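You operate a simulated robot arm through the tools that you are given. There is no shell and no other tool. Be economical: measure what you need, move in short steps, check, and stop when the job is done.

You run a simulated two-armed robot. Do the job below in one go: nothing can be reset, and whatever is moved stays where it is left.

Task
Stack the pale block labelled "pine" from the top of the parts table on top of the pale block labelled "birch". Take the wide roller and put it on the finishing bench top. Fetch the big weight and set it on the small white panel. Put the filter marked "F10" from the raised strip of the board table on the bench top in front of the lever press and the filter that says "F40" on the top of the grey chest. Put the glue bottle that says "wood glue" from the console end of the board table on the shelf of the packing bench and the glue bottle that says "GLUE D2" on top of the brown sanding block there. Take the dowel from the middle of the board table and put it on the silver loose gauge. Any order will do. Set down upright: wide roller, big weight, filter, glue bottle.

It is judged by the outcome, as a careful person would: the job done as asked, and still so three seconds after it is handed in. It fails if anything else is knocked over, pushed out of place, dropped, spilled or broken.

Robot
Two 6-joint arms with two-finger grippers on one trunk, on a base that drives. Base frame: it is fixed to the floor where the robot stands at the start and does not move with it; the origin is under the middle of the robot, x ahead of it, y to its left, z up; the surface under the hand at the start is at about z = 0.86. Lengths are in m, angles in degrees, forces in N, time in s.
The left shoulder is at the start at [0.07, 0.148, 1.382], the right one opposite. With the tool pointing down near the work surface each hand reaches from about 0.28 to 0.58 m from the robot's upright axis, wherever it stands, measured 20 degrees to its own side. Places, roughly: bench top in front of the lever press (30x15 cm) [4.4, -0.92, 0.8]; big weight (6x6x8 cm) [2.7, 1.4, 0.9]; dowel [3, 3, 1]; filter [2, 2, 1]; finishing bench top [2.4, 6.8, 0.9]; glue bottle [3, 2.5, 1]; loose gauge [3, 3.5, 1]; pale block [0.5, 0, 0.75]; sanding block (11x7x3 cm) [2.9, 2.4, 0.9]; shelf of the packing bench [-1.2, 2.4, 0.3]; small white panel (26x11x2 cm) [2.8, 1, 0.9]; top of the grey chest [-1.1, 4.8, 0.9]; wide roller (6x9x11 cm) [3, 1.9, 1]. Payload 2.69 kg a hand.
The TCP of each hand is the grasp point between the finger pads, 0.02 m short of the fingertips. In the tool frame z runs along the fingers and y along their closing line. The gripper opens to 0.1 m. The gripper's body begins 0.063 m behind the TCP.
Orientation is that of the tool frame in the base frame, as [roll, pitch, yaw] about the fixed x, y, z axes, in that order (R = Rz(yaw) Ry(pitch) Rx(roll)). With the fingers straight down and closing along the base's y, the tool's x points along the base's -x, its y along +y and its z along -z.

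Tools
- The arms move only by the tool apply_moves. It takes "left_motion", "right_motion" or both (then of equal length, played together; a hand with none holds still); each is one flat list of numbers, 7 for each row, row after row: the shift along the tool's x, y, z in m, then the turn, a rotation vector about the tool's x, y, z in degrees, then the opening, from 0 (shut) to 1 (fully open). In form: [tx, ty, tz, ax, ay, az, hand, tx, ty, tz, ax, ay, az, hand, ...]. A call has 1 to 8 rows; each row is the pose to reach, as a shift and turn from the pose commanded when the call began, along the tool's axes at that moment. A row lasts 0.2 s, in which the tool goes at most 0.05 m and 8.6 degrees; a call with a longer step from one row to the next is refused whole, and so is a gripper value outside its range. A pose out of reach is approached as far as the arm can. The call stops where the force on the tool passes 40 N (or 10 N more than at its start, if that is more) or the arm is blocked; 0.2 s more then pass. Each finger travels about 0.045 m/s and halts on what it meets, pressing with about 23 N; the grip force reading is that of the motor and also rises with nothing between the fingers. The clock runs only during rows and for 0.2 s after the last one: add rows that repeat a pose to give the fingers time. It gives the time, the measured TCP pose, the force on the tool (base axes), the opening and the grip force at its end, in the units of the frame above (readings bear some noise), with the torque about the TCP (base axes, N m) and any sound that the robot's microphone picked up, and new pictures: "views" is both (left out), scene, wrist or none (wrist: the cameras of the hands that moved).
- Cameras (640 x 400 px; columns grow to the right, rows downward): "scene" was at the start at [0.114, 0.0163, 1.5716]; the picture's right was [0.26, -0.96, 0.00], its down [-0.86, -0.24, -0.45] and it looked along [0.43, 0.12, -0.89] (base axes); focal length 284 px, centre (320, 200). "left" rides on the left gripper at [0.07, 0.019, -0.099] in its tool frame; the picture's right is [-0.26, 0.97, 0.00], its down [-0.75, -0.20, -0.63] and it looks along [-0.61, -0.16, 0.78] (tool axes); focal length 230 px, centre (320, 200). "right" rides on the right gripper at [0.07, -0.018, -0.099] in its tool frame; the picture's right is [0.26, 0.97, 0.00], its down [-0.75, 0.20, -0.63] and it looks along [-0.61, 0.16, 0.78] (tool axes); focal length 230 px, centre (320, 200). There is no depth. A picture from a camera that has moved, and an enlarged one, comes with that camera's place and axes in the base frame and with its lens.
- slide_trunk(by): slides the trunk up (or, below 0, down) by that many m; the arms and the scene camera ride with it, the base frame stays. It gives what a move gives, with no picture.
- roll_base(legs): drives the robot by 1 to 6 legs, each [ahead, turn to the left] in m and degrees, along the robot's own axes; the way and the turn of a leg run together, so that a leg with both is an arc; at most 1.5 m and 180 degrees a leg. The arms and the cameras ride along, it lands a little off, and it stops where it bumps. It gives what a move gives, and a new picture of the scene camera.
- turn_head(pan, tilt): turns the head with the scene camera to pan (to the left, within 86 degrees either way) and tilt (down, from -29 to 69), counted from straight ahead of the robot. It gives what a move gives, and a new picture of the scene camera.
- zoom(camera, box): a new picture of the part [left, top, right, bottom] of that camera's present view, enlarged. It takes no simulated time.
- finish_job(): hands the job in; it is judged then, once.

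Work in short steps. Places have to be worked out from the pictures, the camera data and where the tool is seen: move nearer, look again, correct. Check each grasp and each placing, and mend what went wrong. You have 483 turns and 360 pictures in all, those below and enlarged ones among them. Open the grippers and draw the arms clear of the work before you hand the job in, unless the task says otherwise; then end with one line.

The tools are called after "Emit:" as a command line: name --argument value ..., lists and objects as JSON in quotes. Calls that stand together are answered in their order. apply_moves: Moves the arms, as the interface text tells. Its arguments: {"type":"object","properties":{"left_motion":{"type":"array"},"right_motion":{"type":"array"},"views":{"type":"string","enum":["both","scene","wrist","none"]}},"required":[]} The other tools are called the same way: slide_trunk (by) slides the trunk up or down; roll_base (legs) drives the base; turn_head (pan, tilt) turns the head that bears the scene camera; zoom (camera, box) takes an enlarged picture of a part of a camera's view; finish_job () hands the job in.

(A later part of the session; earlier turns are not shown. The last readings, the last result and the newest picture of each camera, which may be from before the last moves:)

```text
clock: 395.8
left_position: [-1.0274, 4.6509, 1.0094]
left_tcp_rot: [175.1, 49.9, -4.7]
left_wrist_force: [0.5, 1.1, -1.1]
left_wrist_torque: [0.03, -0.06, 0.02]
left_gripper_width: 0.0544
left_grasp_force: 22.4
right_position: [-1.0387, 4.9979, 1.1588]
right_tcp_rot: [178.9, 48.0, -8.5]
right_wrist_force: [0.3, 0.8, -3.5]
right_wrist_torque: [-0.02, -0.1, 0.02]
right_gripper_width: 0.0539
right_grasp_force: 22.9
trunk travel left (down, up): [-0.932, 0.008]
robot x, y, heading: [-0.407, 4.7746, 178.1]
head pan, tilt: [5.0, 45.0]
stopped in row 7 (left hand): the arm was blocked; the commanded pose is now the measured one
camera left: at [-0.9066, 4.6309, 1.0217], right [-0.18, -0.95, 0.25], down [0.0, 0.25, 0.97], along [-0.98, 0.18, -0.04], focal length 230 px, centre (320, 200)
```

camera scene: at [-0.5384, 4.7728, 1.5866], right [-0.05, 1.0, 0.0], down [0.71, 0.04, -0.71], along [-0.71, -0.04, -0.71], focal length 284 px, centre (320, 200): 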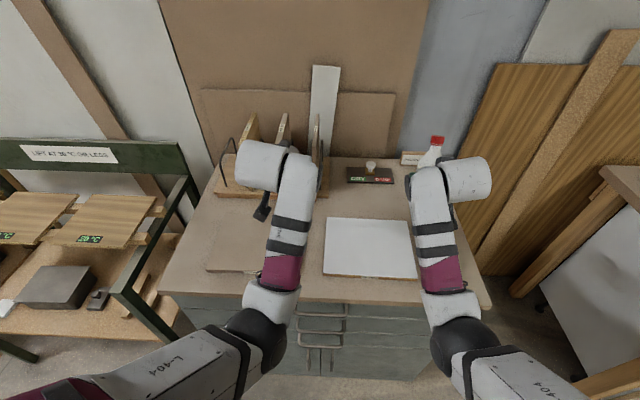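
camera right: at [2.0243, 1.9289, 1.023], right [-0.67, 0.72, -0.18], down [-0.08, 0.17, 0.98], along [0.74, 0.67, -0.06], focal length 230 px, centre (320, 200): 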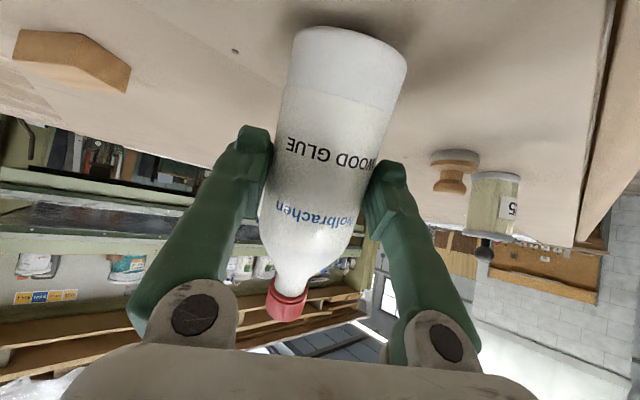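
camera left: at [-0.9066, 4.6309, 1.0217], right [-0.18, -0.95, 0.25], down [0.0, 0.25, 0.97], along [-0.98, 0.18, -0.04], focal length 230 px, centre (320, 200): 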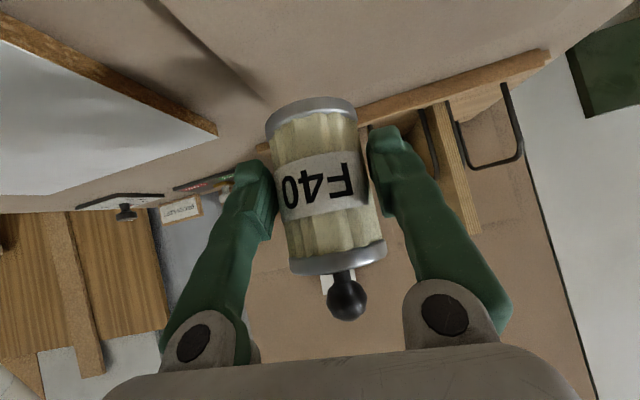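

The arm is at its inner limit; I back the base 6 cm so there is room, then level the filter.

Emit:
roll_base --legs '[[-0.06, 0]]'

Emit:
apply_moves --left_motion '[-0.005, 0, 0.006, 1.6, 1.4, 0, 0.35, -0.01, 0, 0.012, 3.2, 2.7, 0, 0.35, -0.018, 0, 0.02, 4.9, 4.0, 0, 0.35, -0.024, 0, 0.026, 4.9, 4, 0, 0.35, -0.024, 0, 0.026, 4.9, 4, 0, 0.35]' --views "both"

```text
clock: 396.7
left_position: [-0.9763, 4.6475, 1.0003]
left_tcp_rot: [175.2, 48.9, -4.6]
left_wrist_force: [-0.1, 0.0, -1.3]
left_wrist_torque: [-0.03, -0.03, -0.01]
left_gripper_width: 0.0546
left_grasp_force: 23.4
right_position: [-0.9928, 4.9966, 1.1517]
right_tcp_rot: [179.0, 47.4, -8.2]
right_wrist_force: [-0.8, -0.3, -3.7]
right_wrist_torque: [0.02, -0.09, 0.02]
right_gripper_width: 0.0539
right_grasp_force: 23.1
trunk travel left (down, up): [-0.932, 0.008]
robot x, y, heading: [-0.3551, 4.7747, 177.9]
head pan, tilt: [5.0, 45.0]
camera scene: at [-0.4964, 4.7711, 1.5854], right [-0.05, 1.0, 0.0], down [0.71, 0.04, -0.7], along [-0.7, -0.04, -0.72], focal length 284 px, centre (320, 200)
```

scene: 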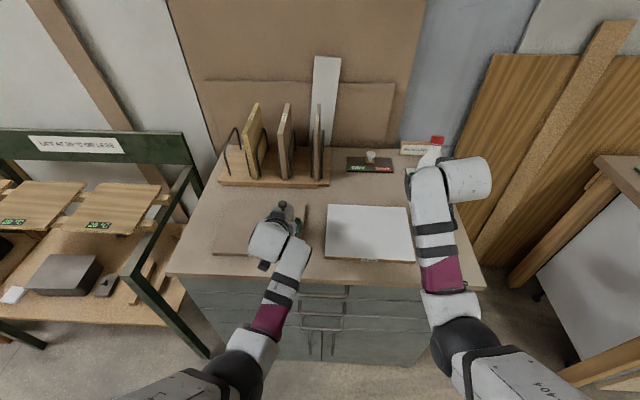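

```text
clock: 397.9
left_position: [-0.9994, 4.6486, 1.01]
left_tcp_rot: [-179.8, 45.7, -4.4]
left_wrist_force: [-0.3, -0.7, -1.8]
left_wrist_torque: [0.02, -0.01, -0.02]
left_gripper_width: 0.0542
left_grasp_force: 22.9
right_position: [-0.9783, 4.9949, 1.16]
right_tcp_rot: [178.9, 48.2, -8.4]
right_wrist_force: [0.5, -1.0, -3.9]
right_wrist_torque: [0.0, -0.07, 0.0]
right_gripper_width: 0.054
right_grasp_force: 22.4
trunk travel left (down, up): [-0.932, 0.008]
robot x, y, heading: [-0.3498, 4.7724, 177.8]
head pan, tilt: [5.0, 45.0]
camera scene: at [-0.4766, 4.7702, 1.5868], right [-0.05, 1.0, 0.0], down [0.71, 0.04, -0.71], along [-0.71, -0.04, -0.71], focal length 284 px, centre (320, 200)
camera left: at [-0.8816, 4.6206, 1.03], right [-0.26, -0.95, 0.18], down [-0.06, 0.2, 0.98], along [-0.96, 0.24, -0.11], focal length 230 px, centre (320, 200)
```

scene: 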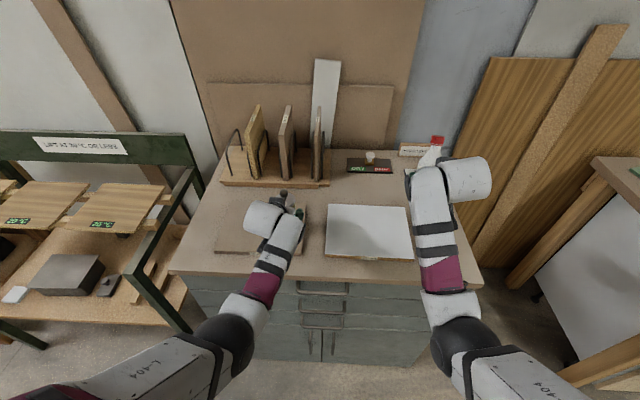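
left: 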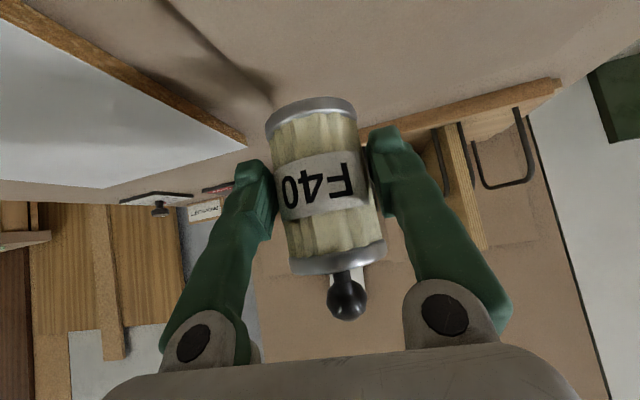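

I zoom to judge the brown sheet and free areas on the chest.

Emit:
zoom --camera "scene" --box '[190, 140, 450, 300]'

```text
2.46 times, centred on (320, 220) of scene
camera zoom: at [-0.4766, 4.7702, 1.5868], right [-0.05, 1.0, 0.0], down [0.71, 0.04, -0.71], along [-0.71, -0.04, -0.71], focal length 699 px, centre (320, 151)
```

zoom: 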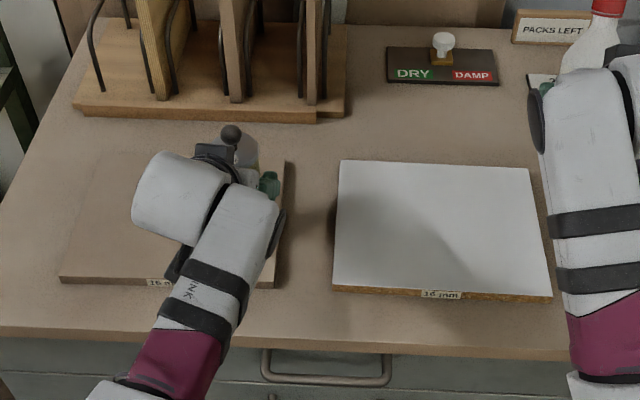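

Both pads are 16 mm boards; the clear bare area is behind the white one, around (−1.21, 4.93). I raise F40, turn right a little and move forward.

Emit:
apply_moves --left_motion '[-0.02, 0, -0.02, 0, 0, 0, 0.35, -0.045, 0, -0.044, 0, 0, 0, 0.35, -0.065, 0, -0.063, 0, 0, 0, 0.35, -0.065, 0, -0.063, 0, 0, 0, 0.35]' --views "none"

Emit:
roll_base --legs '[[0, -18], [0.2, 0]]'

Emit:
apply_moves --left_motion '[0, 0, 0, 0, 0, 0, 0.35, 0, 0, 0, 0, 0, 0, 0.35, 0, 0, 0, 0, 0, 0, 0.35]' --views "both"

```text
clock: 398.9
left_position: [-1.0021, 4.647, 1.0988]
left_tcp_rot: [-179.7, 45.5, -4.4]
left_wrist_force: [0.4, -0.3, -1.2]
left_wrist_torque: [0.03, -0.03, -0.01]
left_gripper_width: 0.0547
left_grasp_force: 23.1
right_position: [-0.9808, 4.9957, 1.1577]
right_tcp_rot: [179.0, 47.9, -8.4]
right_wrist_force: [-0.6, 0.1, -2.3]
right_wrist_torque: [-0.02, -0.07, -0.01]
right_gripper_width: 0.0538
right_grasp_force: 23.1
trunk travel left (down, up): [-0.932, 0.008]
robot x, y, heading: [-0.348, 4.7736, 178.2]
head pan, tilt: [5.0, 45.0]
```

```text
clock: 401.5
left_position: [-1.1909, 4.9213, 1.1024]
left_tcp_rot: [-179.7, 46.0, -22.3]
left_wrist_force: [-0.4, -1.2, -0.8]
left_wrist_torque: [-0.01, -0.02, 0.0]
left_gripper_width: 0.0544
left_grasp_force: 23.1
right_position: [-1.0638, 5.2447, 1.1645]
right_tcp_rot: [178.8, 48.4, -26.2]
right_wrist_force: [1.3, 0.9, -2.7]
right_wrist_torque: [-0.01, -0.06, -0.01]
right_gripper_width: 0.054
right_grasp_force: 23.0
trunk travel left (down, up): [-0.932, 0.008]
robot x, y, heading: [-0.5343, 4.8374, 160.0]
head pan, tilt: [5.0, 45.0]
camera scene: at [-0.6535, 4.8763, 1.5874], right [0.26, 0.97, 0.0], down [0.68, -0.18, -0.71], along [-0.69, 0.18, -0.7], focal length 284 px, centre (320, 200)
```

scene: 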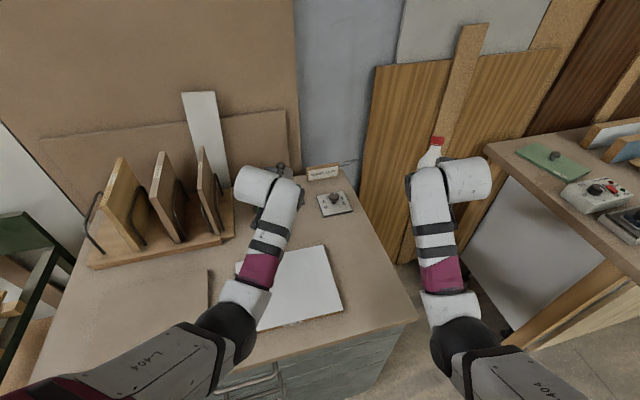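

```text
clock: 402.3
left_position: [-1.1964, 4.9225, 1.099]
left_tcp_rot: [-179.7, 45.7, -22.3]
left_wrist_force: [-0.3, -0.3, -0.4]
left_wrist_torque: [-0.02, -0.04, -0.04]
left_gripper_width: 0.0544
left_grasp_force: 22.9
right_position: [-1.0683, 5.2475, 1.1599]
right_tcp_rot: [178.9, 48.1, -26.3]
right_wrist_force: [0.9, 0.6, -3.6]
right_wrist_torque: [-0.01, -0.05, 0.01]
right_gripper_width: 0.0541
right_grasp_force: 23.0
trunk travel left (down, up): [-0.932, 0.008]
robot x, y, heading: [-0.5362, 4.8433, 159.8]
head pan, tilt: [5.0, 45.0]
camera scene: at [-0.6603, 4.8791, 1.5867], right [0.26, 0.97, 0.0], down [0.68, -0.18, -0.71], along [-0.68, 0.18, -0.71], focal length 284 px, centre (320, 200)
camera left: at [-1.092, 4.8605, 1.1192], right [-0.54, -0.82, 0.18], down [0.01, 0.21, 0.98], along [-0.84, 0.53, -0.11], focal length 230 px, centre (320, 200)
```

scene: 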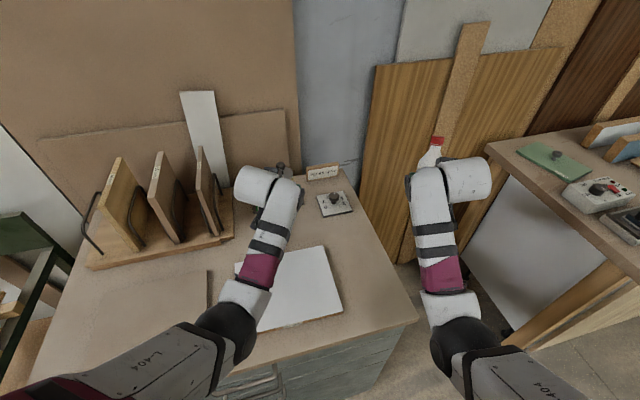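
left: 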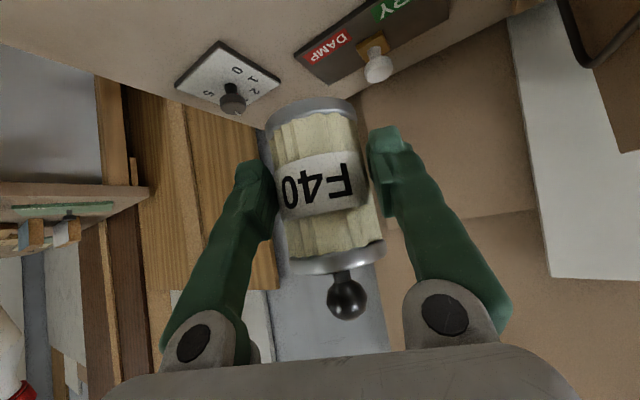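

Spot is bare and clear. I lower F40 13 cm, then feel for contact.

Emit:
apply_moves --left_motion '[0.02, 0, 0.02, 0, 0, 0, 0.35, 0.04, 0, 0.039, 0, 0, 0, 0.35, 0.06, 0, 0.0585, 0, 0, 0, 0.35, 0.08, 0, 0.078, 0, 0, 0, 0.35, 0.093, 0, 0.0907, 0, 0, 0, 0.35, 0.093, 0, 0.0907, 0, 0, 0, 0.35]' --views "wrist"

```text
clock: 403.7
left_position: [-1.1968, 4.924, 0.9666]
left_tcp_rot: [-179.6, 45.6, -22.3]
left_wrist_force: [0.2, 0.8, -0.6]
left_wrist_torque: [-0.04, -0.02, 0.0]
left_gripper_width: 0.0541
left_grasp_force: 23.5
right_position: [-1.0688, 5.2462, 1.1578]
right_tcp_rot: [178.9, 48.1, -26.3]
right_wrist_force: [-0.2, -0.1, -3.3]
right_wrist_torque: [-0.03, -0.04, -0.01]
right_gripper_width: 0.0541
right_grasp_force: 23.3
trunk travel left (down, up): [-0.932, 0.008]
robot x, y, heading: [-0.5362, 4.8424, 160.1]
head pan, tilt: [5.0, 45.0]
camera left: at [-1.0927, 4.8618, 0.9871], right [-0.54, -0.82, 0.18], down [0.01, 0.21, 0.98], along [-0.84, 0.53, -0.11], focal length 230 px, centre (320, 200)
```

left: 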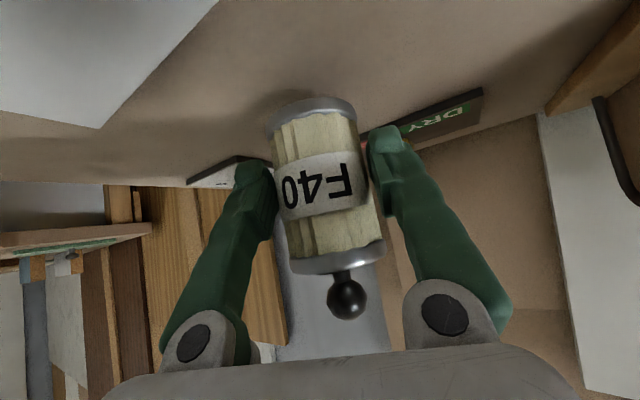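

Emit:
apply_moves --left_motion '[0.0036, 0, 0.0035, 0, 0, 0, 0.35, 0.0072, 0, 0.007, 0, 0, 0, 0.35, 0.0072, 0, 0.007, 0, 0, 0, 0.35]' --views "none"

Emit:
apply_moves --left_motion '[0.0018, 0, 0.0018, 0, 0, 0, 0.35, 0.0036, 0, 0.0035, 0, 0, 0, 0.35, 0.0036, 0, 0.0035, 0, 0, 0, 0.35]' --views "none"

```text
clock: 404.5
left_position: [-1.1952, 4.9243, 0.9576]
left_tcp_rot: [-179.8, 45.6, -22.2]
left_wrist_force: [-0.4, -0.2, -1.7]
left_wrist_torque: [-0.02, 0.0, 0.02]
left_gripper_width: 0.0543
left_grasp_force: 22.7
right_position: [-1.0685, 5.2467, 1.1583]
right_tcp_rot: [178.9, 48.1, -26.4]
right_wrist_force: [0.5, -0.3, -2.9]
right_wrist_torque: [-0.01, -0.05, 0.0]
right_gripper_width: 0.0539
right_grasp_force: 23.2
trunk travel left (down, up): [-0.932, 0.008]
robot x, y, heading: [-0.5402, 4.8461, 160.1]
head pan, tilt: [5.0, 45.0]
```

```text
clock: 405.3
left_position: [-1.1965, 4.9235, 0.9528]
left_tcp_rot: [-179.7, 45.6, -22.3]
left_wrist_force: [-0.5, 0.0, -0.8]
left_wrist_torque: [0.0, 0.0, 0.02]
left_gripper_width: 0.0542
left_grasp_force: 23.0
right_position: [-1.0698, 5.2464, 1.1594]
right_tcp_rot: [178.9, 48.0, -26.3]
right_wrist_force: [0.4, -0.6, -3.5]
right_wrist_torque: [-0.03, -0.03, -0.02]
right_gripper_width: 0.054
right_grasp_force: 22.9
trunk travel left (down, up): [-0.932, 0.008]
robot x, y, heading: [-0.5368, 4.8446, 159.8]
head pan, tilt: [5.0, 45.0]
```

Emit:
apply_moves --left_motion '[0.0022, 0, 0.0021, 0, 0, 0, 0.35, 0.0043, 0, 0.0042, 0, 0, 0, 0.35, 0.0043, 0, 0.0042, 0, 0, 0, 0.35]' --views "none"

Emit:
apply_moves --left_motion '[0.0014, 0, 0.0014, 0, 0, 0, 0.35, 0.0029, 0, 0.0028, 0, 0, 0, 0.35, 0.0029, 0, 0.0028, 0, 0, 0, 0.35]' --views "wrist"

```text
clock: 406.1
left_position: [-1.1967, 4.9238, 0.9467]
left_tcp_rot: [-179.7, 45.6, -22.3]
left_wrist_force: [-0.5, 0.3, -0.1]
left_wrist_torque: [-0.01, -0.02, -0.01]
left_gripper_width: 0.0543
left_grasp_force: 22.5
right_position: [-1.0694, 5.247, 1.1587]
right_tcp_rot: [178.8, 48.1, -26.2]
right_wrist_force: [0.5, 0.0, -3.3]
right_wrist_torque: [0.0, -0.05, 0.03]
right_gripper_width: 0.0541
right_grasp_force: 23.3
trunk travel left (down, up): [-0.932, 0.008]
robot x, y, heading: [-0.5393, 4.8402, 159.9]
head pan, tilt: [5.0, 45.0]
```

```text
clock: 406.9
left_position: [-1.1977, 4.9237, 0.9441]
left_tcp_rot: [-179.7, 45.7, -22.3]
left_wrist_force: [0.1, -0.5, 1.4]
left_wrist_torque: [-0.11, 0.08, -0.01]
left_gripper_width: 0.0542
left_grasp_force: 22.6
right_position: [-1.0693, 5.247, 1.1592]
right_tcp_rot: [178.9, 48.1, -26.3]
right_wrist_force: [-0.1, 0.2, -3.2]
right_wrist_torque: [-0.04, -0.02, 0.02]
right_gripper_width: 0.0539
right_grasp_force: 22.3
trunk travel left (down, up): [-0.932, 0.008]
robot x, y, heading: [-0.538, 4.841, 159.8]
head pan, tilt: [5.0, 45.0]
camera left: at [-1.0927, 4.8616, 0.9643], right [-0.54, -0.82, 0.18], down [0.01, 0.21, 0.98], along [-0.84, 0.53, -0.11], focal length 230 px, centre (320, 200)
```

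left: 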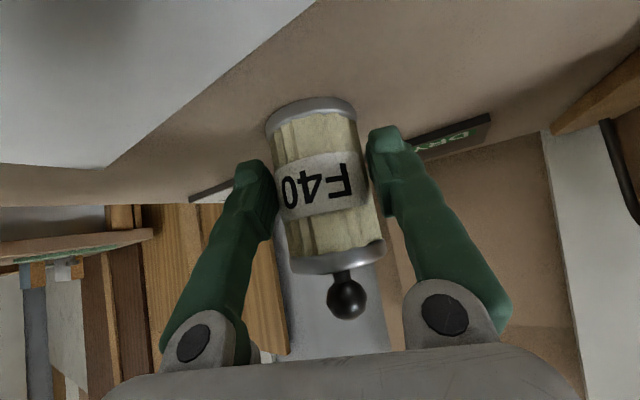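

Contact. I press 1 mm, open and rise straight up.

Emit:
apply_moves --left_motion '[0.0007, 0, 0.0007, 0, 0, 0, 0.35, 0.0007, 0, 0.0007, 0, 0, 0, 0.65, 0.0007, 0, 0.0007, 0, 0, 0, 0.85, 0.0007, 0, 0.0007, 0, 0, 0, 0.85, -0.02, 0, -0.02, 0, 0, 0, 0.85, -0.045, 0, -0.044, 0, 0, 0, 0.85, -0.07, 0, -0.068, 0, 0, 0, 0.85, -0.1, 0, -0.098, 0, 0, 0, 0.85]' --views "wrist"

```text
clock: 408.7
left_position: [-1.1956, 4.924, 1.0823]
left_tcp_rot: [-179.8, 45.6, -22.2]
left_wrist_force: [-0.5, -0.5, 0.0]
left_wrist_torque: [-0.01, 0.0, -0.02]
left_gripper_width: 0.0847
left_grasp_force: 0.0
right_position: [-1.0685, 5.2473, 1.1596]
right_tcp_rot: [178.8, 48.1, -26.2]
right_wrist_force: [0.3, 0.7, -3.5]
right_wrist_torque: [-0.03, -0.05, 0.02]
right_gripper_width: 0.0539
right_grasp_force: 22.6
trunk travel left (down, up): [-0.932, 0.008]
robot x, y, heading: [-0.5375, 4.8411, 160.2]
head pan, tilt: [5.0, 45.0]
camera left: at [-1.0916, 4.8607, 1.1029], right [-0.54, -0.82, 0.18], down [0.01, 0.21, 0.98], along [-0.84, 0.53, -0.11], focal length 230 px, centre (320, 200)
```

left: 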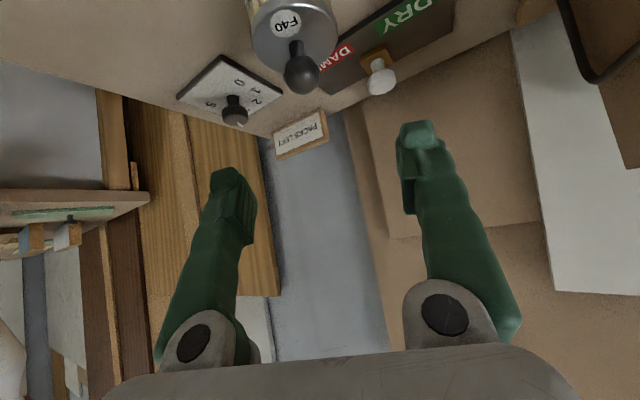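

F40 stands on the chest. I check the held glue bottle's grip before driving on.

Emit:
apply_moves --right_motion '[0, 0, 0, 0, 0, 0, 0.4]' --views "wrist"

```text
clock: 409.1
left_position: [-1.1961, 4.9226, 1.0815]
left_tcp_rot: [-179.6, 45.7, -22.4]
left_wrist_force: [-0.4, 0.4, 0.0]
left_wrist_torque: [0.01, 0.02, -0.03]
left_gripper_width: 0.0852
left_grasp_force: 0.0
right_position: [-1.0698, 5.2471, 1.1599]
right_tcp_rot: [178.9, 48.1, -26.3]
right_wrist_force: [-0.4, -0.4, -3.1]
right_wrist_torque: [-0.06, -0.08, -0.01]
right_gripper_width: 0.0539
right_grasp_force: 23.1
trunk travel left (down, up): [-0.932, 0.008]
robot x, y, heading: [-0.541, 4.8395, 159.8]
head pan, tilt: [5.0, 45.0]
camera right: at [-0.9529, 5.2128, 1.1719], right [-0.26, -0.95, -0.18], down [-0.11, -0.15, 0.98], along [-0.96, 0.28, -0.06], focal length 230 px, centre (320, 200)
```

right: 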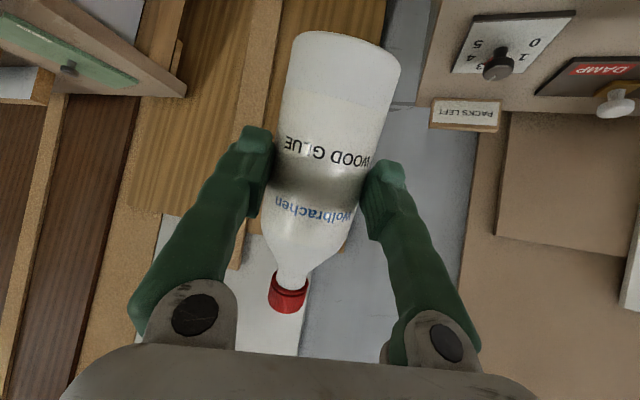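

The bottle is slowly creeping down through the grip, so I'll set it briefly on the free right strip of the chest and regrasp it lower. First I raise the left hand clear, then turn left.

Emit:
apply_moves --left_motion '[-0.025, 0, -0.025, 0, 0, 0, 0.85, -0.05, 0, -0.05, 0, 0, 0, 0.85, -0.075, 0, -0.075, 0, 0, 0, 0.85, -0.105, 0, -0.105, 0, 0, 0, 0.85]' --views "none"

Emit:
roll_base --legs '[[0, 15]]'

Emit:
turn_head --pan -15 --tilt 50

```text
clock: 410.1
left_position: [-1.1929, 4.9242, 1.2291]
left_tcp_rot: [-179.7, 45.6, -22.3]
left_wrist_force: [-0.4, 0.5, 0.4]
left_wrist_torque: [0.01, -0.01, 0.0]
left_gripper_width: 0.0848
left_grasp_force: 0.1
right_position: [-1.0685, 5.2478, 1.1602]
right_tcp_rot: [178.8, 48.1, -26.4]
right_wrist_force: [0.6, 0.7, -2.7]
right_wrist_torque: [0.0, -0.05, -0.01]
right_gripper_width: 0.054
right_grasp_force: 22.9
trunk travel left (down, up): [-0.932, 0.008]
robot x, y, heading: [-0.5392, 4.8439, 159.8]
head pan, tilt: [5.0, 45.0]
```

```text
clock: 411.4
left_position: [-1.1929, 4.751, 1.2308]
left_tcp_rot: [-179.7, 45.6, -7.4]
left_wrist_force: [0.1, 0.3, 0.1]
left_wrist_torque: [0.01, -0.01, 0.0]
left_gripper_width: 0.085
left_grasp_force: 0.1
right_position: [-1.1567, 5.0973, 1.1595]
right_tcp_rot: [178.7, 48.1, -11.5]
right_wrist_force: [-0.3, 0.0, -3.0]
right_wrist_torque: [-0.01, -0.11, -0.01]
right_gripper_width: 0.054
right_grasp_force: 22.8
trunk travel left (down, up): [-0.932, 0.008]
robot x, y, heading: [-0.5391, 4.8413, 175.1]
head pan, tilt: [5.0, 45.0]
camera scene: at [-0.6677, 4.8479, 1.5865], right [0.0, 1.0, 0.0], down [0.71, 0.0, -0.71], along [-0.71, 0.0, -0.71], focal length 284 px, centre (320, 200)
```

scene: 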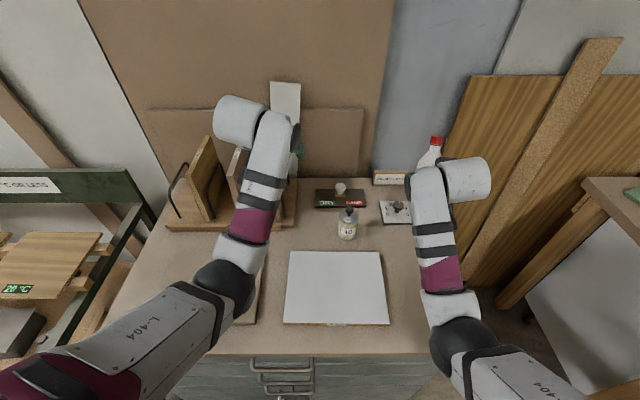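

```text
clock: 412.2
left_position: [-1.1928, 4.7498, 1.2282]
left_tcp_rot: [-179.6, 45.6, -7.3]
left_wrist_force: [-0.3, -0.6, 0.5]
left_wrist_torque: [0.02, 0.02, 0.0]
left_gripper_width: 0.0852
left_grasp_force: 0.1
right_position: [-1.1555, 5.0946, 1.1587]
right_tcp_rot: [179.0, 48.0, -11.4]
right_wrist_force: [-0.4, 0.7, -2.1]
right_wrist_torque: [0.0, -0.05, -0.02]
right_gripper_width: 0.0539
right_grasp_force: 23.2
trunk travel left (down, up): [-0.932, 0.008]
robot x, y, heading: [-0.5408, 4.8407, 175.3]
head pan, tilt: [-15.0, 50.0]
camera scene: at [-0.6586, 4.8712, 1.5797], right [0.34, 0.94, 0.0], down [0.72, -0.26, -0.64], along [-0.6, 0.22, -0.77], focal length 284 px, centre (320, 200)
```

scene: 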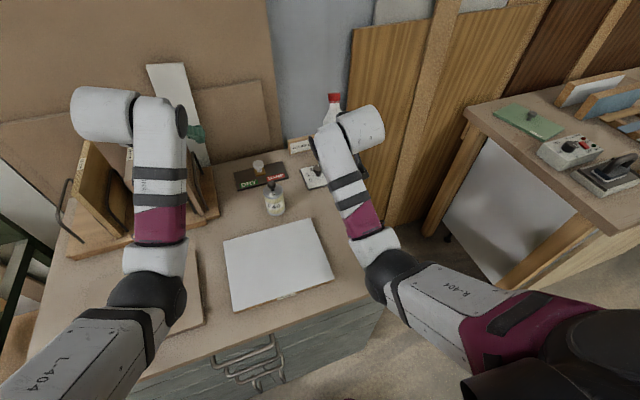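

F40 stands well. I lower the bottle onto the right strip of the chest.

Emit:
apply_moves --right_motion '[0.025, 0, 0.017, 0, 0, 0, 0.4, 0.05, 0, 0.035, 0, 0, 0, 0.4, 0.075, 0, 0.052, 0, 0, 0, 0.4, 0.1, 0, 0.069, 0, 0, 0, 0.4, 0.1286, 0, 0.0888, 0, 0, 0, 0.4, 0.1286, 0, 0.0888, 0, 0, 0, 0.4]' --views "wrist"

```text
clock: 413.6
left_position: [-1.1929, 4.7499, 1.2284]
left_tcp_rot: [-179.7, 45.6, -7.3]
left_wrist_force: [0.0, -0.7, -0.4]
left_wrist_torque: [0.02, 0.05, 0.01]
left_gripper_width: 0.0852
left_grasp_force: 0.1
right_position: [-1.136, 5.0925, 1.0024]
right_tcp_rot: [178.9, 48.2, -11.2]
right_wrist_force: [-0.4, -0.5, -3.2]
right_wrist_torque: [-0.01, -0.09, -0.01]
right_gripper_width: 0.0538
right_grasp_force: 22.5
trunk travel left (down, up): [-0.932, 0.008]
robot x, y, heading: [-0.5376, 4.843, 175.1]
head pan, tilt: [-15.0, 50.0]
camera right: at [-1.0144, 5.0889, 1.0162], right [-0.01, -0.98, -0.18], down [-0.07, -0.18, 0.98], along [-1.0, 0.02, -0.06], focal length 230 px, centre (320, 200)
```

right: 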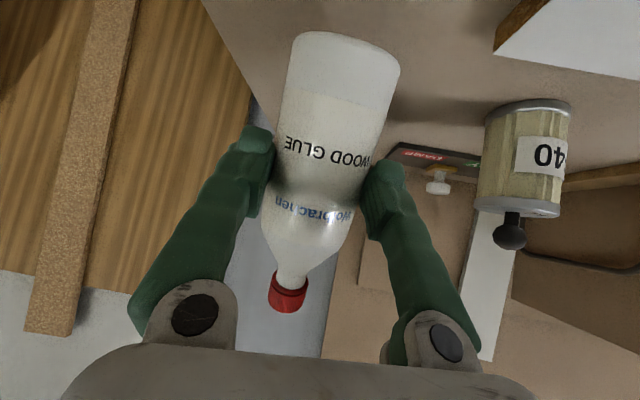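

Emit:
apply_moves --right_motion '[0.0037, 0, 0.0034, 0, 0, 0, 0.4, 0.0074, 0, 0.0067, 0, 0, 0, 0.4, 0.0074, 0, 0.0067, 0, 0, 0, 0.4]' --views "none"

Emit:
apply_moves --right_motion '[0.003, 0, 0.0027, 0, 0, 0, 0.4, 0.0045, 0, 0.004, 0, 0, 0, 0.4, 0.0045, 0, 0.004, 0, 0, 0, 0.4]' --views "none"

```text
clock: 414.4
left_position: [-1.1932, 4.7493, 1.2287]
left_tcp_rot: [-179.7, 45.6, -7.4]
left_wrist_force: [0.6, -0.2, -0.7]
left_wrist_torque: [0.04, 0.01, -0.01]
left_gripper_width: 0.0852
left_grasp_force: 0.1
right_position: [-1.1352, 5.0909, 0.9935]
right_tcp_rot: [178.9, 48.2, -11.4]
right_wrist_force: [0.2, 0.0, -3.2]
right_wrist_torque: [-0.02, -0.05, 0.01]
right_gripper_width: 0.0536
right_grasp_force: 22.8
trunk travel left (down, up): [-0.932, 0.008]
robot x, y, heading: [-0.535, 4.8415, 174.8]
head pan, tilt: [-15.0, 50.0]
```

```text
clock: 415.2
left_position: [-1.1927, 4.7501, 1.2295]
left_tcp_rot: [-179.7, 45.6, -7.3]
left_wrist_force: [-0.1, -0.1, 1.0]
left_wrist_torque: [0.02, -0.02, 0.01]
left_gripper_width: 0.0851
left_grasp_force: 0.1
right_position: [-1.1357, 5.0904, 0.9882]
right_tcp_rot: [178.9, 48.0, -11.3]
right_wrist_force: [0.4, 0.4, -1.9]
right_wrist_torque: [-0.02, -0.11, -0.04]
right_gripper_width: 0.0536
right_grasp_force: 23.0
trunk travel left (down, up): [-0.932, 0.008]
robot x, y, heading: [-0.5409, 4.8405, 175.0]
head pan, tilt: [-15.0, 50.0]
```

Emit:
apply_moves --right_motion '[0.0015, 0, 0.0013, 0, 0, 0, 0.4, 0.003, 0, 0.0027, 0, 0, 0, 0.4, 0.003, 0, 0.0027, 0, 0, 0, 0.4]' --views "none"

Emit:
apply_moves --right_motion '[0.0015, 0, 0.0013, 0, 0, 0, 0.4, 0.003, 0, 0.0027, 0, 0, 0, 0.4, 0.003, 0, 0.0027, 0, 0, 0, 0.4]' --views "none"

```text
clock: 416.1
left_position: [-1.1926, 4.7506, 1.2295]
left_tcp_rot: [-179.8, 45.6, -7.3]
left_wrist_force: [-0.2, 0.9, -0.2]
left_wrist_torque: [0.03, -0.04, -0.02]
left_gripper_width: 0.0849
left_grasp_force: 0.1
right_position: [-1.1368, 5.0913, 0.9828]
right_tcp_rot: [179.0, 48.0, -11.3]
right_wrist_force: [-0.7, 0.3, -2.4]
right_wrist_torque: [-0.01, -0.08, 0.01]
right_gripper_width: 0.0537
right_grasp_force: 22.7
trunk travel left (down, up): [-0.932, 0.008]
robot x, y, heading: [-0.5388, 4.8442, 175.1]
head pan, tilt: [-15.0, 50.0]
```

```text
clock: 416.9
left_position: [-1.1915, 4.7503, 1.2305]
left_tcp_rot: [-179.7, 45.7, -7.2]
left_wrist_force: [0.8, -0.1, -1.0]
left_wrist_torque: [-0.01, 0.01, -0.04]
left_gripper_width: 0.0849
left_grasp_force: 0.2
right_position: [-1.1366, 5.0894, 0.9824]
right_tcp_rot: [179.1, 48.3, -11.3]
right_wrist_force: [-0.7, 1.8, 7.7]
right_wrist_torque: [0.18, 0.19, -0.02]
right_gripper_width: 0.0539
right_grasp_force: 23.0
trunk travel left (down, up): [-0.932, 0.008]
robot x, y, heading: [-0.5397, 4.8381, 174.8]
head pan, tilt: [-15.0, 50.0]
```

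Contact. I open, go 2.5 cm lower and 1 cm deeper, and close again.

Emit:
apply_moves --right_motion '[0, 0, 0, 0, 0, 0, 0.7, 0, 0, 0, 0, 0, 0, 0.9, 0, 0, 0, 0, 0, 0, 0.9, 0.006, 0, 0.012, 0, 0, 0, 0.9, 0.0119, 0, 0.0241, 0, 0, 0, 0.9, 0.0119, 0, 0.0241, 0, 0, 0, 0.9]' --views "wrist"

```text
clock: 418.2
left_position: [-1.1912, 4.7487, 1.2303]
left_tcp_rot: [-179.6, 45.8, -7.2]
left_wrist_force: [0.0, -0.7, -0.3]
left_wrist_torque: [-0.01, -0.01, 0.02]
left_gripper_width: 0.0851
left_grasp_force: 0.1
right_position: [-1.1443, 5.0908, 0.9535]
right_tcp_rot: [178.8, 47.8, -11.4]
right_wrist_force: [0.2, -0.6, -0.2]
right_wrist_torque: [-0.01, -0.02, 0.0]
right_gripper_width: 0.09
right_grasp_force: 0.0
trunk travel left (down, up): [-0.932, 0.008]
robot x, y, heading: [-0.5379, 4.8365, 174.8]
head pan, tilt: [-15.0, 50.0]
camera right: at [-1.0231, 5.0877, 0.9673], right [-0.01, -0.98, -0.18], down [-0.07, -0.18, 0.98], along [-1.0, 0.02, -0.07], focal length 230 px, centre (320, 200)
```

right: 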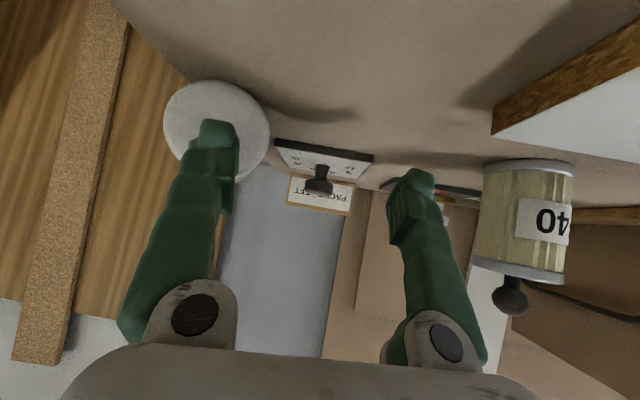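

The bottle tipped over and lies near the chest's edge. I look at it carefully.

Emit:
zoom --camera "scene" --box '[260, 80, 440, 220]'

Emit:
zoom --camera "right" --box '[100, 40, 380, 240]'

```text
2.86 times, centred on (350, 150) of scene
camera zoom: at [-0.6561, 4.8707, 1.5797], right [0.34, 0.94, 0.0], down [0.72, -0.26, -0.64], along [-0.6, 0.22, -0.77], focal length 812 px, centre (234, 343)
```

zoom: 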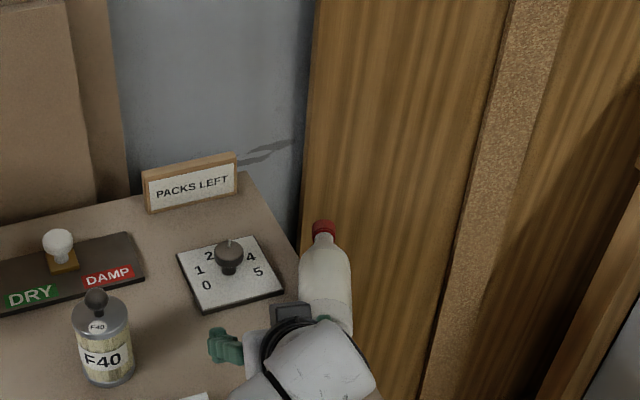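

```text
2.00 times, centred on (240, 140) of right
camera zoom: at [-1.0231, 5.0877, 0.9673], right [-0.01, -0.98, -0.18], down [-0.07, -0.18, 0.98], along [-1.0, 0.02, -0.07], focal length 460 px, centre (480, 320)
```

zoom: 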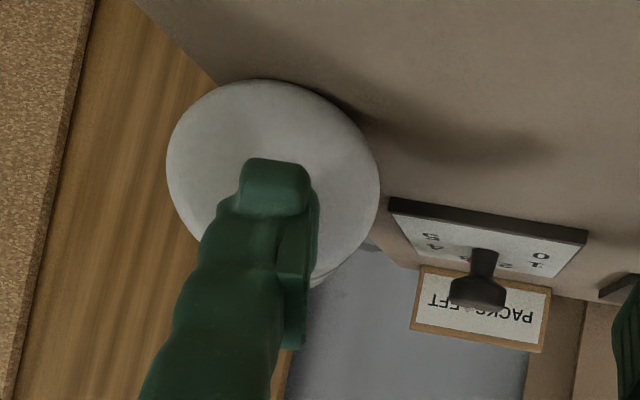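

The bottle lies on its side at the chest's right edge, cap toward the wall. I first withdraw the right hand sideways (away from it) and up, without touching it.

Emit:
apply_moves --right_motion '[0, 0.012, 0, 0, 0, 0, 0.9, 0, 0.024, 0, 0, 0, 0, 0.9, -0.02, 0.03, -0.018, 0, 0, 0, 0.9, -0.05, 0.03, -0.045, 0, 0, 0, 0.9, -0.08, 0.03, -0.072, 0, 0, 0, 0.9, -0.12, 0.03, -0.108, 0, 0, 0, 0.9]' --views "both"

```text
refused: row 6 steps farther than a row can; nothing moved
```

Emit:
apply_moves --right_motion '[0, 0.012, 0, 0, 0, 0, 0.9, 0, 0.024, 0, 0, 0, 0, 0.9, -0.02, 0.03, -0.018, 0, 0, 0, 0.9, -0.05, 0.03, -0.045, 0, 0, 0, 0.9, -0.08, 0.03, -0.072, 0, 0, 0, 0.9, -0.11, 0.03, -0.1, 0, 0, 0, 0.9]' --views "both"

```text
clock: 419.6
left_position: [-1.1919, 4.75, 1.2295]
left_tcp_rot: [-179.7, 45.8, -7.3]
left_wrist_force: [-0.3, 0.5, 0.0]
left_wrist_torque: [0.03, -0.01, -0.03]
left_gripper_width: 0.0849
left_grasp_force: 0.0
right_position: [-1.1497, 5.0635, 1.1034]
right_tcp_rot: [179.0, 48.0, -11.3]
right_wrist_force: [-0.3, -0.3, 0.9]
right_wrist_torque: [0.02, 0.02, 0.0]
right_gripper_width: 0.09
right_grasp_force: 0.1
trunk travel left (down, up): [-0.932, 0.008]
robot x, y, heading: [-0.5392, 4.8414, 175.1]
head pan, tilt: [-15.0, 50.0]
camera scene: at [-0.6576, 4.8714, 1.5797], right [0.34, 0.94, 0.0], down [0.72, -0.26, -0.64], along [-0.6, 0.22, -0.77], focal length 284 px, centre (320, 200)
camera right: at [-1.0289, 5.0596, 1.1161], right [-0.01, -0.98, -0.18], down [-0.07, -0.18, 0.98], along [-1.0, 0.02, -0.07], focal length 230 px, centre (320, 200)
```

scene: 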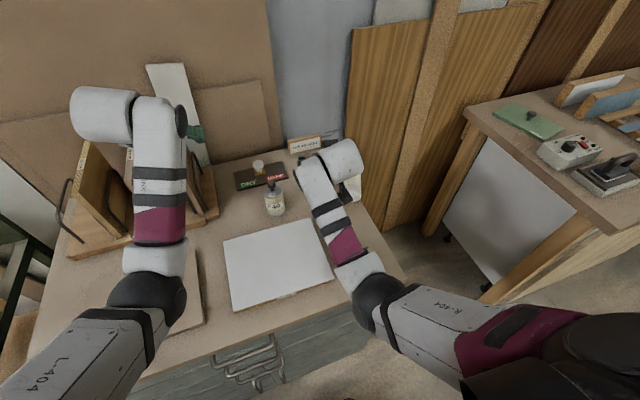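
right: 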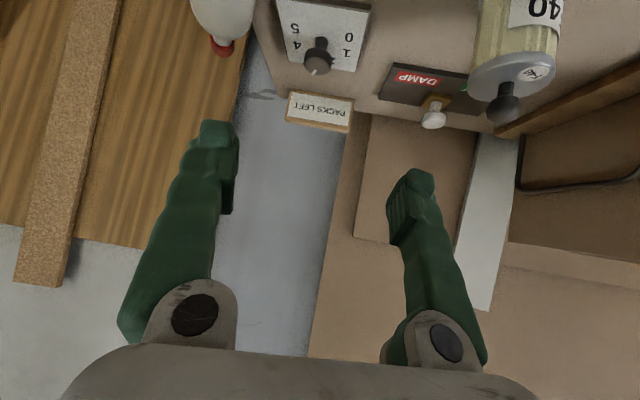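

Emit:
zoom --camera "scene" --box '[280, 120, 420, 240]'

Emit:
zoom --camera "right" --box '[160, 0, 360, 120]'

```text
3.33 times, centred on (350, 180) of scene
camera zoom: at [-0.6576, 4.8714, 1.5797], right [0.34, 0.94, 0.0], down [0.72, -0.26, -0.64], along [-0.6, 0.22, -0.77], focal length 947 px, centre (220, 267)
```

zoom: 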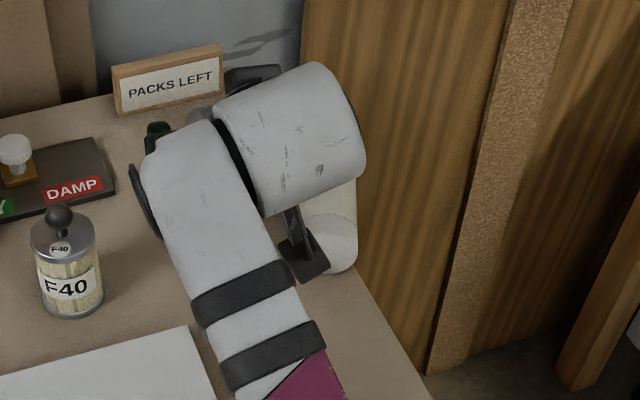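

```text
3.20 times, centred on (260, 60) of right
camera zoom: at [-1.0289, 5.0596, 1.1161], right [-0.01, -0.98, -0.18], down [-0.07, -0.18, 0.98], along [-1.0, 0.02, -0.07], focal length 736 px, centre (512, 648)
```

zoom: 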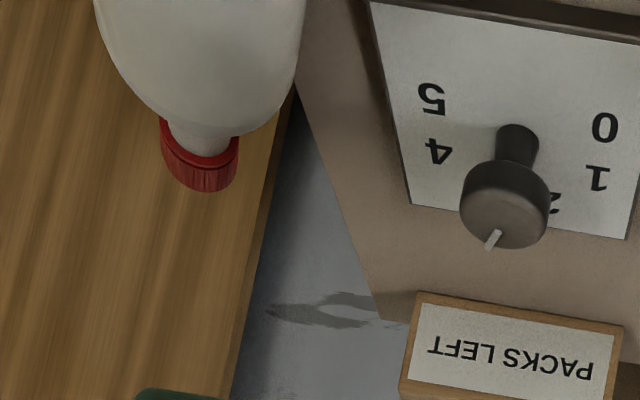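

The bottle rests half over the edge. Best is a tool-down grasp from directly in front, so I back off, shift the base along y and come back in (hands stay high).

Emit:
roll_base --legs '[[-0.3, 0], [0, -85], [0.2, 0], [0, 90], [0.3, 0]]'

Emit:
turn_head --pan 0 --tilt 50

```text
clock: 431.9
left_position: [-1.1889, 4.8821, 1.2316]
left_tcp_rot: [-179.6, 45.8, -3.3]
left_wrist_force: [0.1, 0.6, 0.8]
left_wrist_torque: [-0.01, 0.02, 0.02]
left_gripper_width: 0.085
left_grasp_force: 0.0
right_position: [-1.1698, 5.1979, 1.1034]
right_tcp_rot: [178.9, 48.3, -7.3]
right_wrist_force: [1.1, -0.4, 0.5]
right_wrist_torque: [-0.02, 0.03, -0.02]
right_gripper_width: 0.09
right_grasp_force: 0.0
trunk travel left (down, up): [-0.932, 0.008]
robot x, y, heading: [-0.5373, 5.0203, 178.9]
head pan, tilt: [-15.0, 50.0]
camera scene: at [-0.6627, 5.0418, 1.5801], right [0.28, 0.96, 0.0], down [0.73, -0.21, -0.64], along [-0.62, 0.18, -0.76], focal length 284 px, centre (320, 200)
```

scene: 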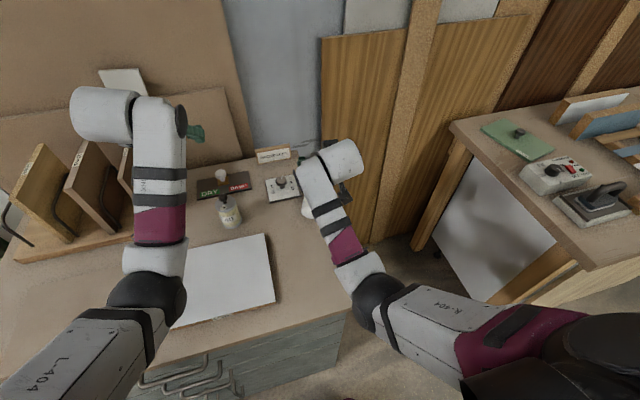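

```text
clock: 432.7
left_position: [-1.1912, 4.884, 1.2296]
left_tcp_rot: [-179.6, 45.7, -3.2]
left_wrist_force: [1.3, 0.6, -0.3]
left_wrist_torque: [0.01, -0.02, -0.01]
left_gripper_width: 0.085
left_grasp_force: 0.1
right_position: [-1.171, 5.198, 1.1041]
right_tcp_rot: [178.9, 48.1, -7.3]
right_wrist_force: [0.3, 0.2, -0.3]
right_wrist_torque: [-0.03, 0.0, 0.01]
right_gripper_width: 0.09
right_grasp_force: 0.0
trunk travel left (down, up): [-0.932, 0.008]
robot x, y, heading: [-0.5485, 5.0231, 179.2]
head pan, tilt: [0.0, 50.0]
camera scene: at [-0.6693, 5.022, 1.5797], right [0.02, 1.0, 0.0], down [0.77, -0.01, -0.64], along [-0.64, 0.01, -0.77], focal length 284 px, centre (320, 200)
```

scene: 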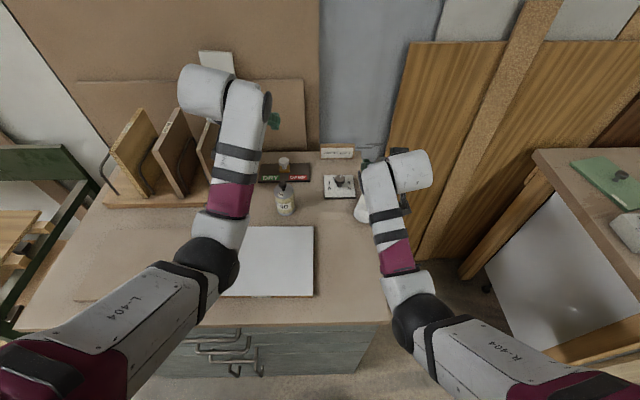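

I convert the right hand to tool-down, a bit back from the bottle, so its camera sees it.

Emit:
apply_moves --right_motion '[0.018, 0.002, -0.004, 0, 6, 0, 1, 0.036, 0.004, -0.009, 0, 12, 0, 1, 0.054, 0.006, -0.013, 0, 18, 0, 1, 0.073, 0.008, -0.017, 0, 24, 0, 1, 0.091, 0.01, -0.022, 0, 30, 0, 1, 0.109, 0.012, -0.026, 0, 36, 0, 1, 0.127, 0.014, -0.03, 0, 42, 0, 1, 0.1454, 0.0146, -0.0346, 0, 48, 0, 1]' --views "wrist"

```text
clock: 434.5
left_position: [-1.1911, 4.8824, 1.2291]
left_tcp_rot: [-179.7, 45.7, -3.3]
left_wrist_force: [-0.1, 0.4, -0.2]
left_wrist_torque: [0.03, -0.02, 0.0]
left_gripper_width: 0.0852
left_grasp_force: 0.0
right_position: [-1.0506, 5.17, 1.018]
right_tcp_rot: [179.2, -0.1, -6.5]
right_wrist_force: [-0.2, 0.3, 0.9]
right_wrist_torque: [0.01, -0.03, 0.01]
right_gripper_width: 0.1001
right_grasp_force: 0.1
trunk travel left (down, up): [-0.932, 0.008]
robot x, y, heading: [-0.5464, 5.021, 179.1]
head pan, tilt: [0.0, 50.0]
camera right: at [-0.9792, 5.1813, 1.1158], right [0.15, -0.99, 0.01], down [-0.77, -0.11, 0.63], along [-0.62, -0.1, -0.78], focal length 230 px, centre (320, 200)
```

right: 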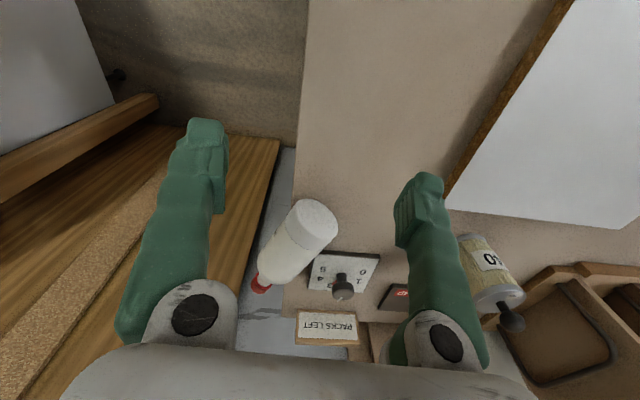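

Now the geometry is clear: base at (−1.161, 5.158), cap toward (−1.30, 5.22), balanced on the edge (y≈5.19). I'll first relocate it: tilted hand aligned with the bottle axis, above its body.

Emit:
apply_moves --right_motion '[-0.019, 0.0005, -0.005, 0.9, -5.6, 2.1, 1, -0.038, 0.001, -0.01, 1.7, -11.1, 4.1, 1, -0.057, 0.0015, -0.015, 2.6, -16.7, 6.2, 1, -0.077, 0.002, -0.018, 3.4, -22.3, 8.3, 1, -0.096, 0.0025, -0.02, 4.3, -27.9, 10.4, 1, -0.115, 0.003, -0.02, 5.2, -33.4, 12.4, 1, -0.135, 0.004, -0.018, 6.0, -39, 14.5, 1, -0.1545, 0.0045, -0.017, 6.9, -44.6, 16.6, 1]' --views "wrist"

```text
clock: 436.3
left_position: [-1.1908, 4.8835, 1.2284]
left_tcp_rot: [-179.7, 45.7, -3.2]
left_wrist_force: [0.5, -0.3, -0.2]
left_wrist_torque: [-0.03, 0.01, 0.02]
left_gripper_width: 0.085
left_grasp_force: 0.0
right_position: [-1.2044, 5.1808, 1.0334]
right_tcp_rot: [179.1, 44.9, -24.9]
right_wrist_force: [-0.8, 0.2, -0.9]
right_wrist_torque: [0.05, 0.01, -0.01]
right_gripper_width: 0.0999
right_grasp_force: 0.0
trunk travel left (down, up): [-0.932, 0.008]
robot x, y, heading: [-0.5427, 5.0221, 178.8]
head pan, tilt: [0.0, 50.0]
camera right: at [-1.088, 5.1497, 1.0537], right [-0.23, -0.96, -0.17], down [-0.16, -0.14, 0.98], along [-0.96, 0.25, -0.12], focal length 230 px, centre (320, 200)
```

right: 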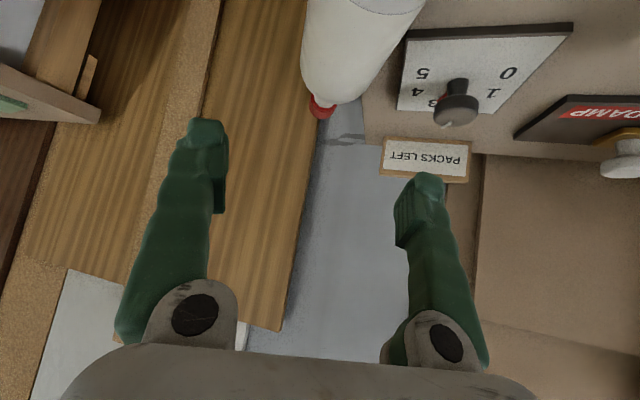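

I pull back 2 cm along the axis (to keep the finger off the dial plate) with a narrower opening, and descend around the bottle's base end.

Emit:
apply_moves --right_motion '[0.0135, 0, -0.0134, 0, 0, 0, 0.8, 0.03, 0, 0.003, 0, 0, 0, 0.8, 0.048, 0, 0.021, 0, 0, 0, 0.8, 0.066, 0, 0.039, 0, 0, 0, 0.8, 0.078, 0, 0.051, 0, 0, 0, 0.8, 0.078, 0, 0.051, 0, 0, 0, 0.8]' --views "wrist"

```text
clock: 437.7
left_position: [-1.1905, 4.8835, 1.2299]
left_tcp_rot: [-179.8, 45.7, -3.3]
left_wrist_force: [-0.1, -0.2, 0.7]
left_wrist_torque: [0.0, -0.02, 0.01]
left_gripper_width: 0.0849
left_grasp_force: 0.1
right_position: [-1.1844, 5.1742, 0.9467]
right_tcp_rot: [178.9, 44.7, -24.7]
right_wrist_force: [0.5, -1.0, -0.3]
right_wrist_torque: [0.0, -0.01, 0.03]
right_gripper_width: 0.08
right_grasp_force: 0.0
right hand out of reach, approached as far as the arm can: row 5, 6
trunk travel left (down, up): [-0.932, 0.008]
robot x, y, heading: [-0.5437, 5.0208, 179.3]
head pan, tilt: [0.0, 50.0]
camera right: at [-1.0671, 5.1439, 0.9661], right [-0.23, -0.96, -0.17], down [-0.16, -0.14, 0.98], along [-0.96, 0.25, -0.12], focal length 230 px, centre (320, 200)
```

right: 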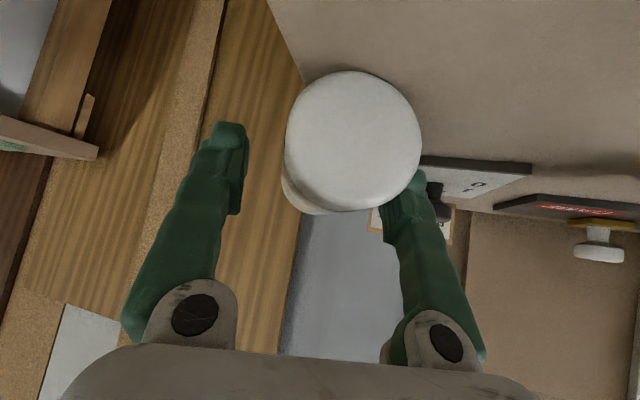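

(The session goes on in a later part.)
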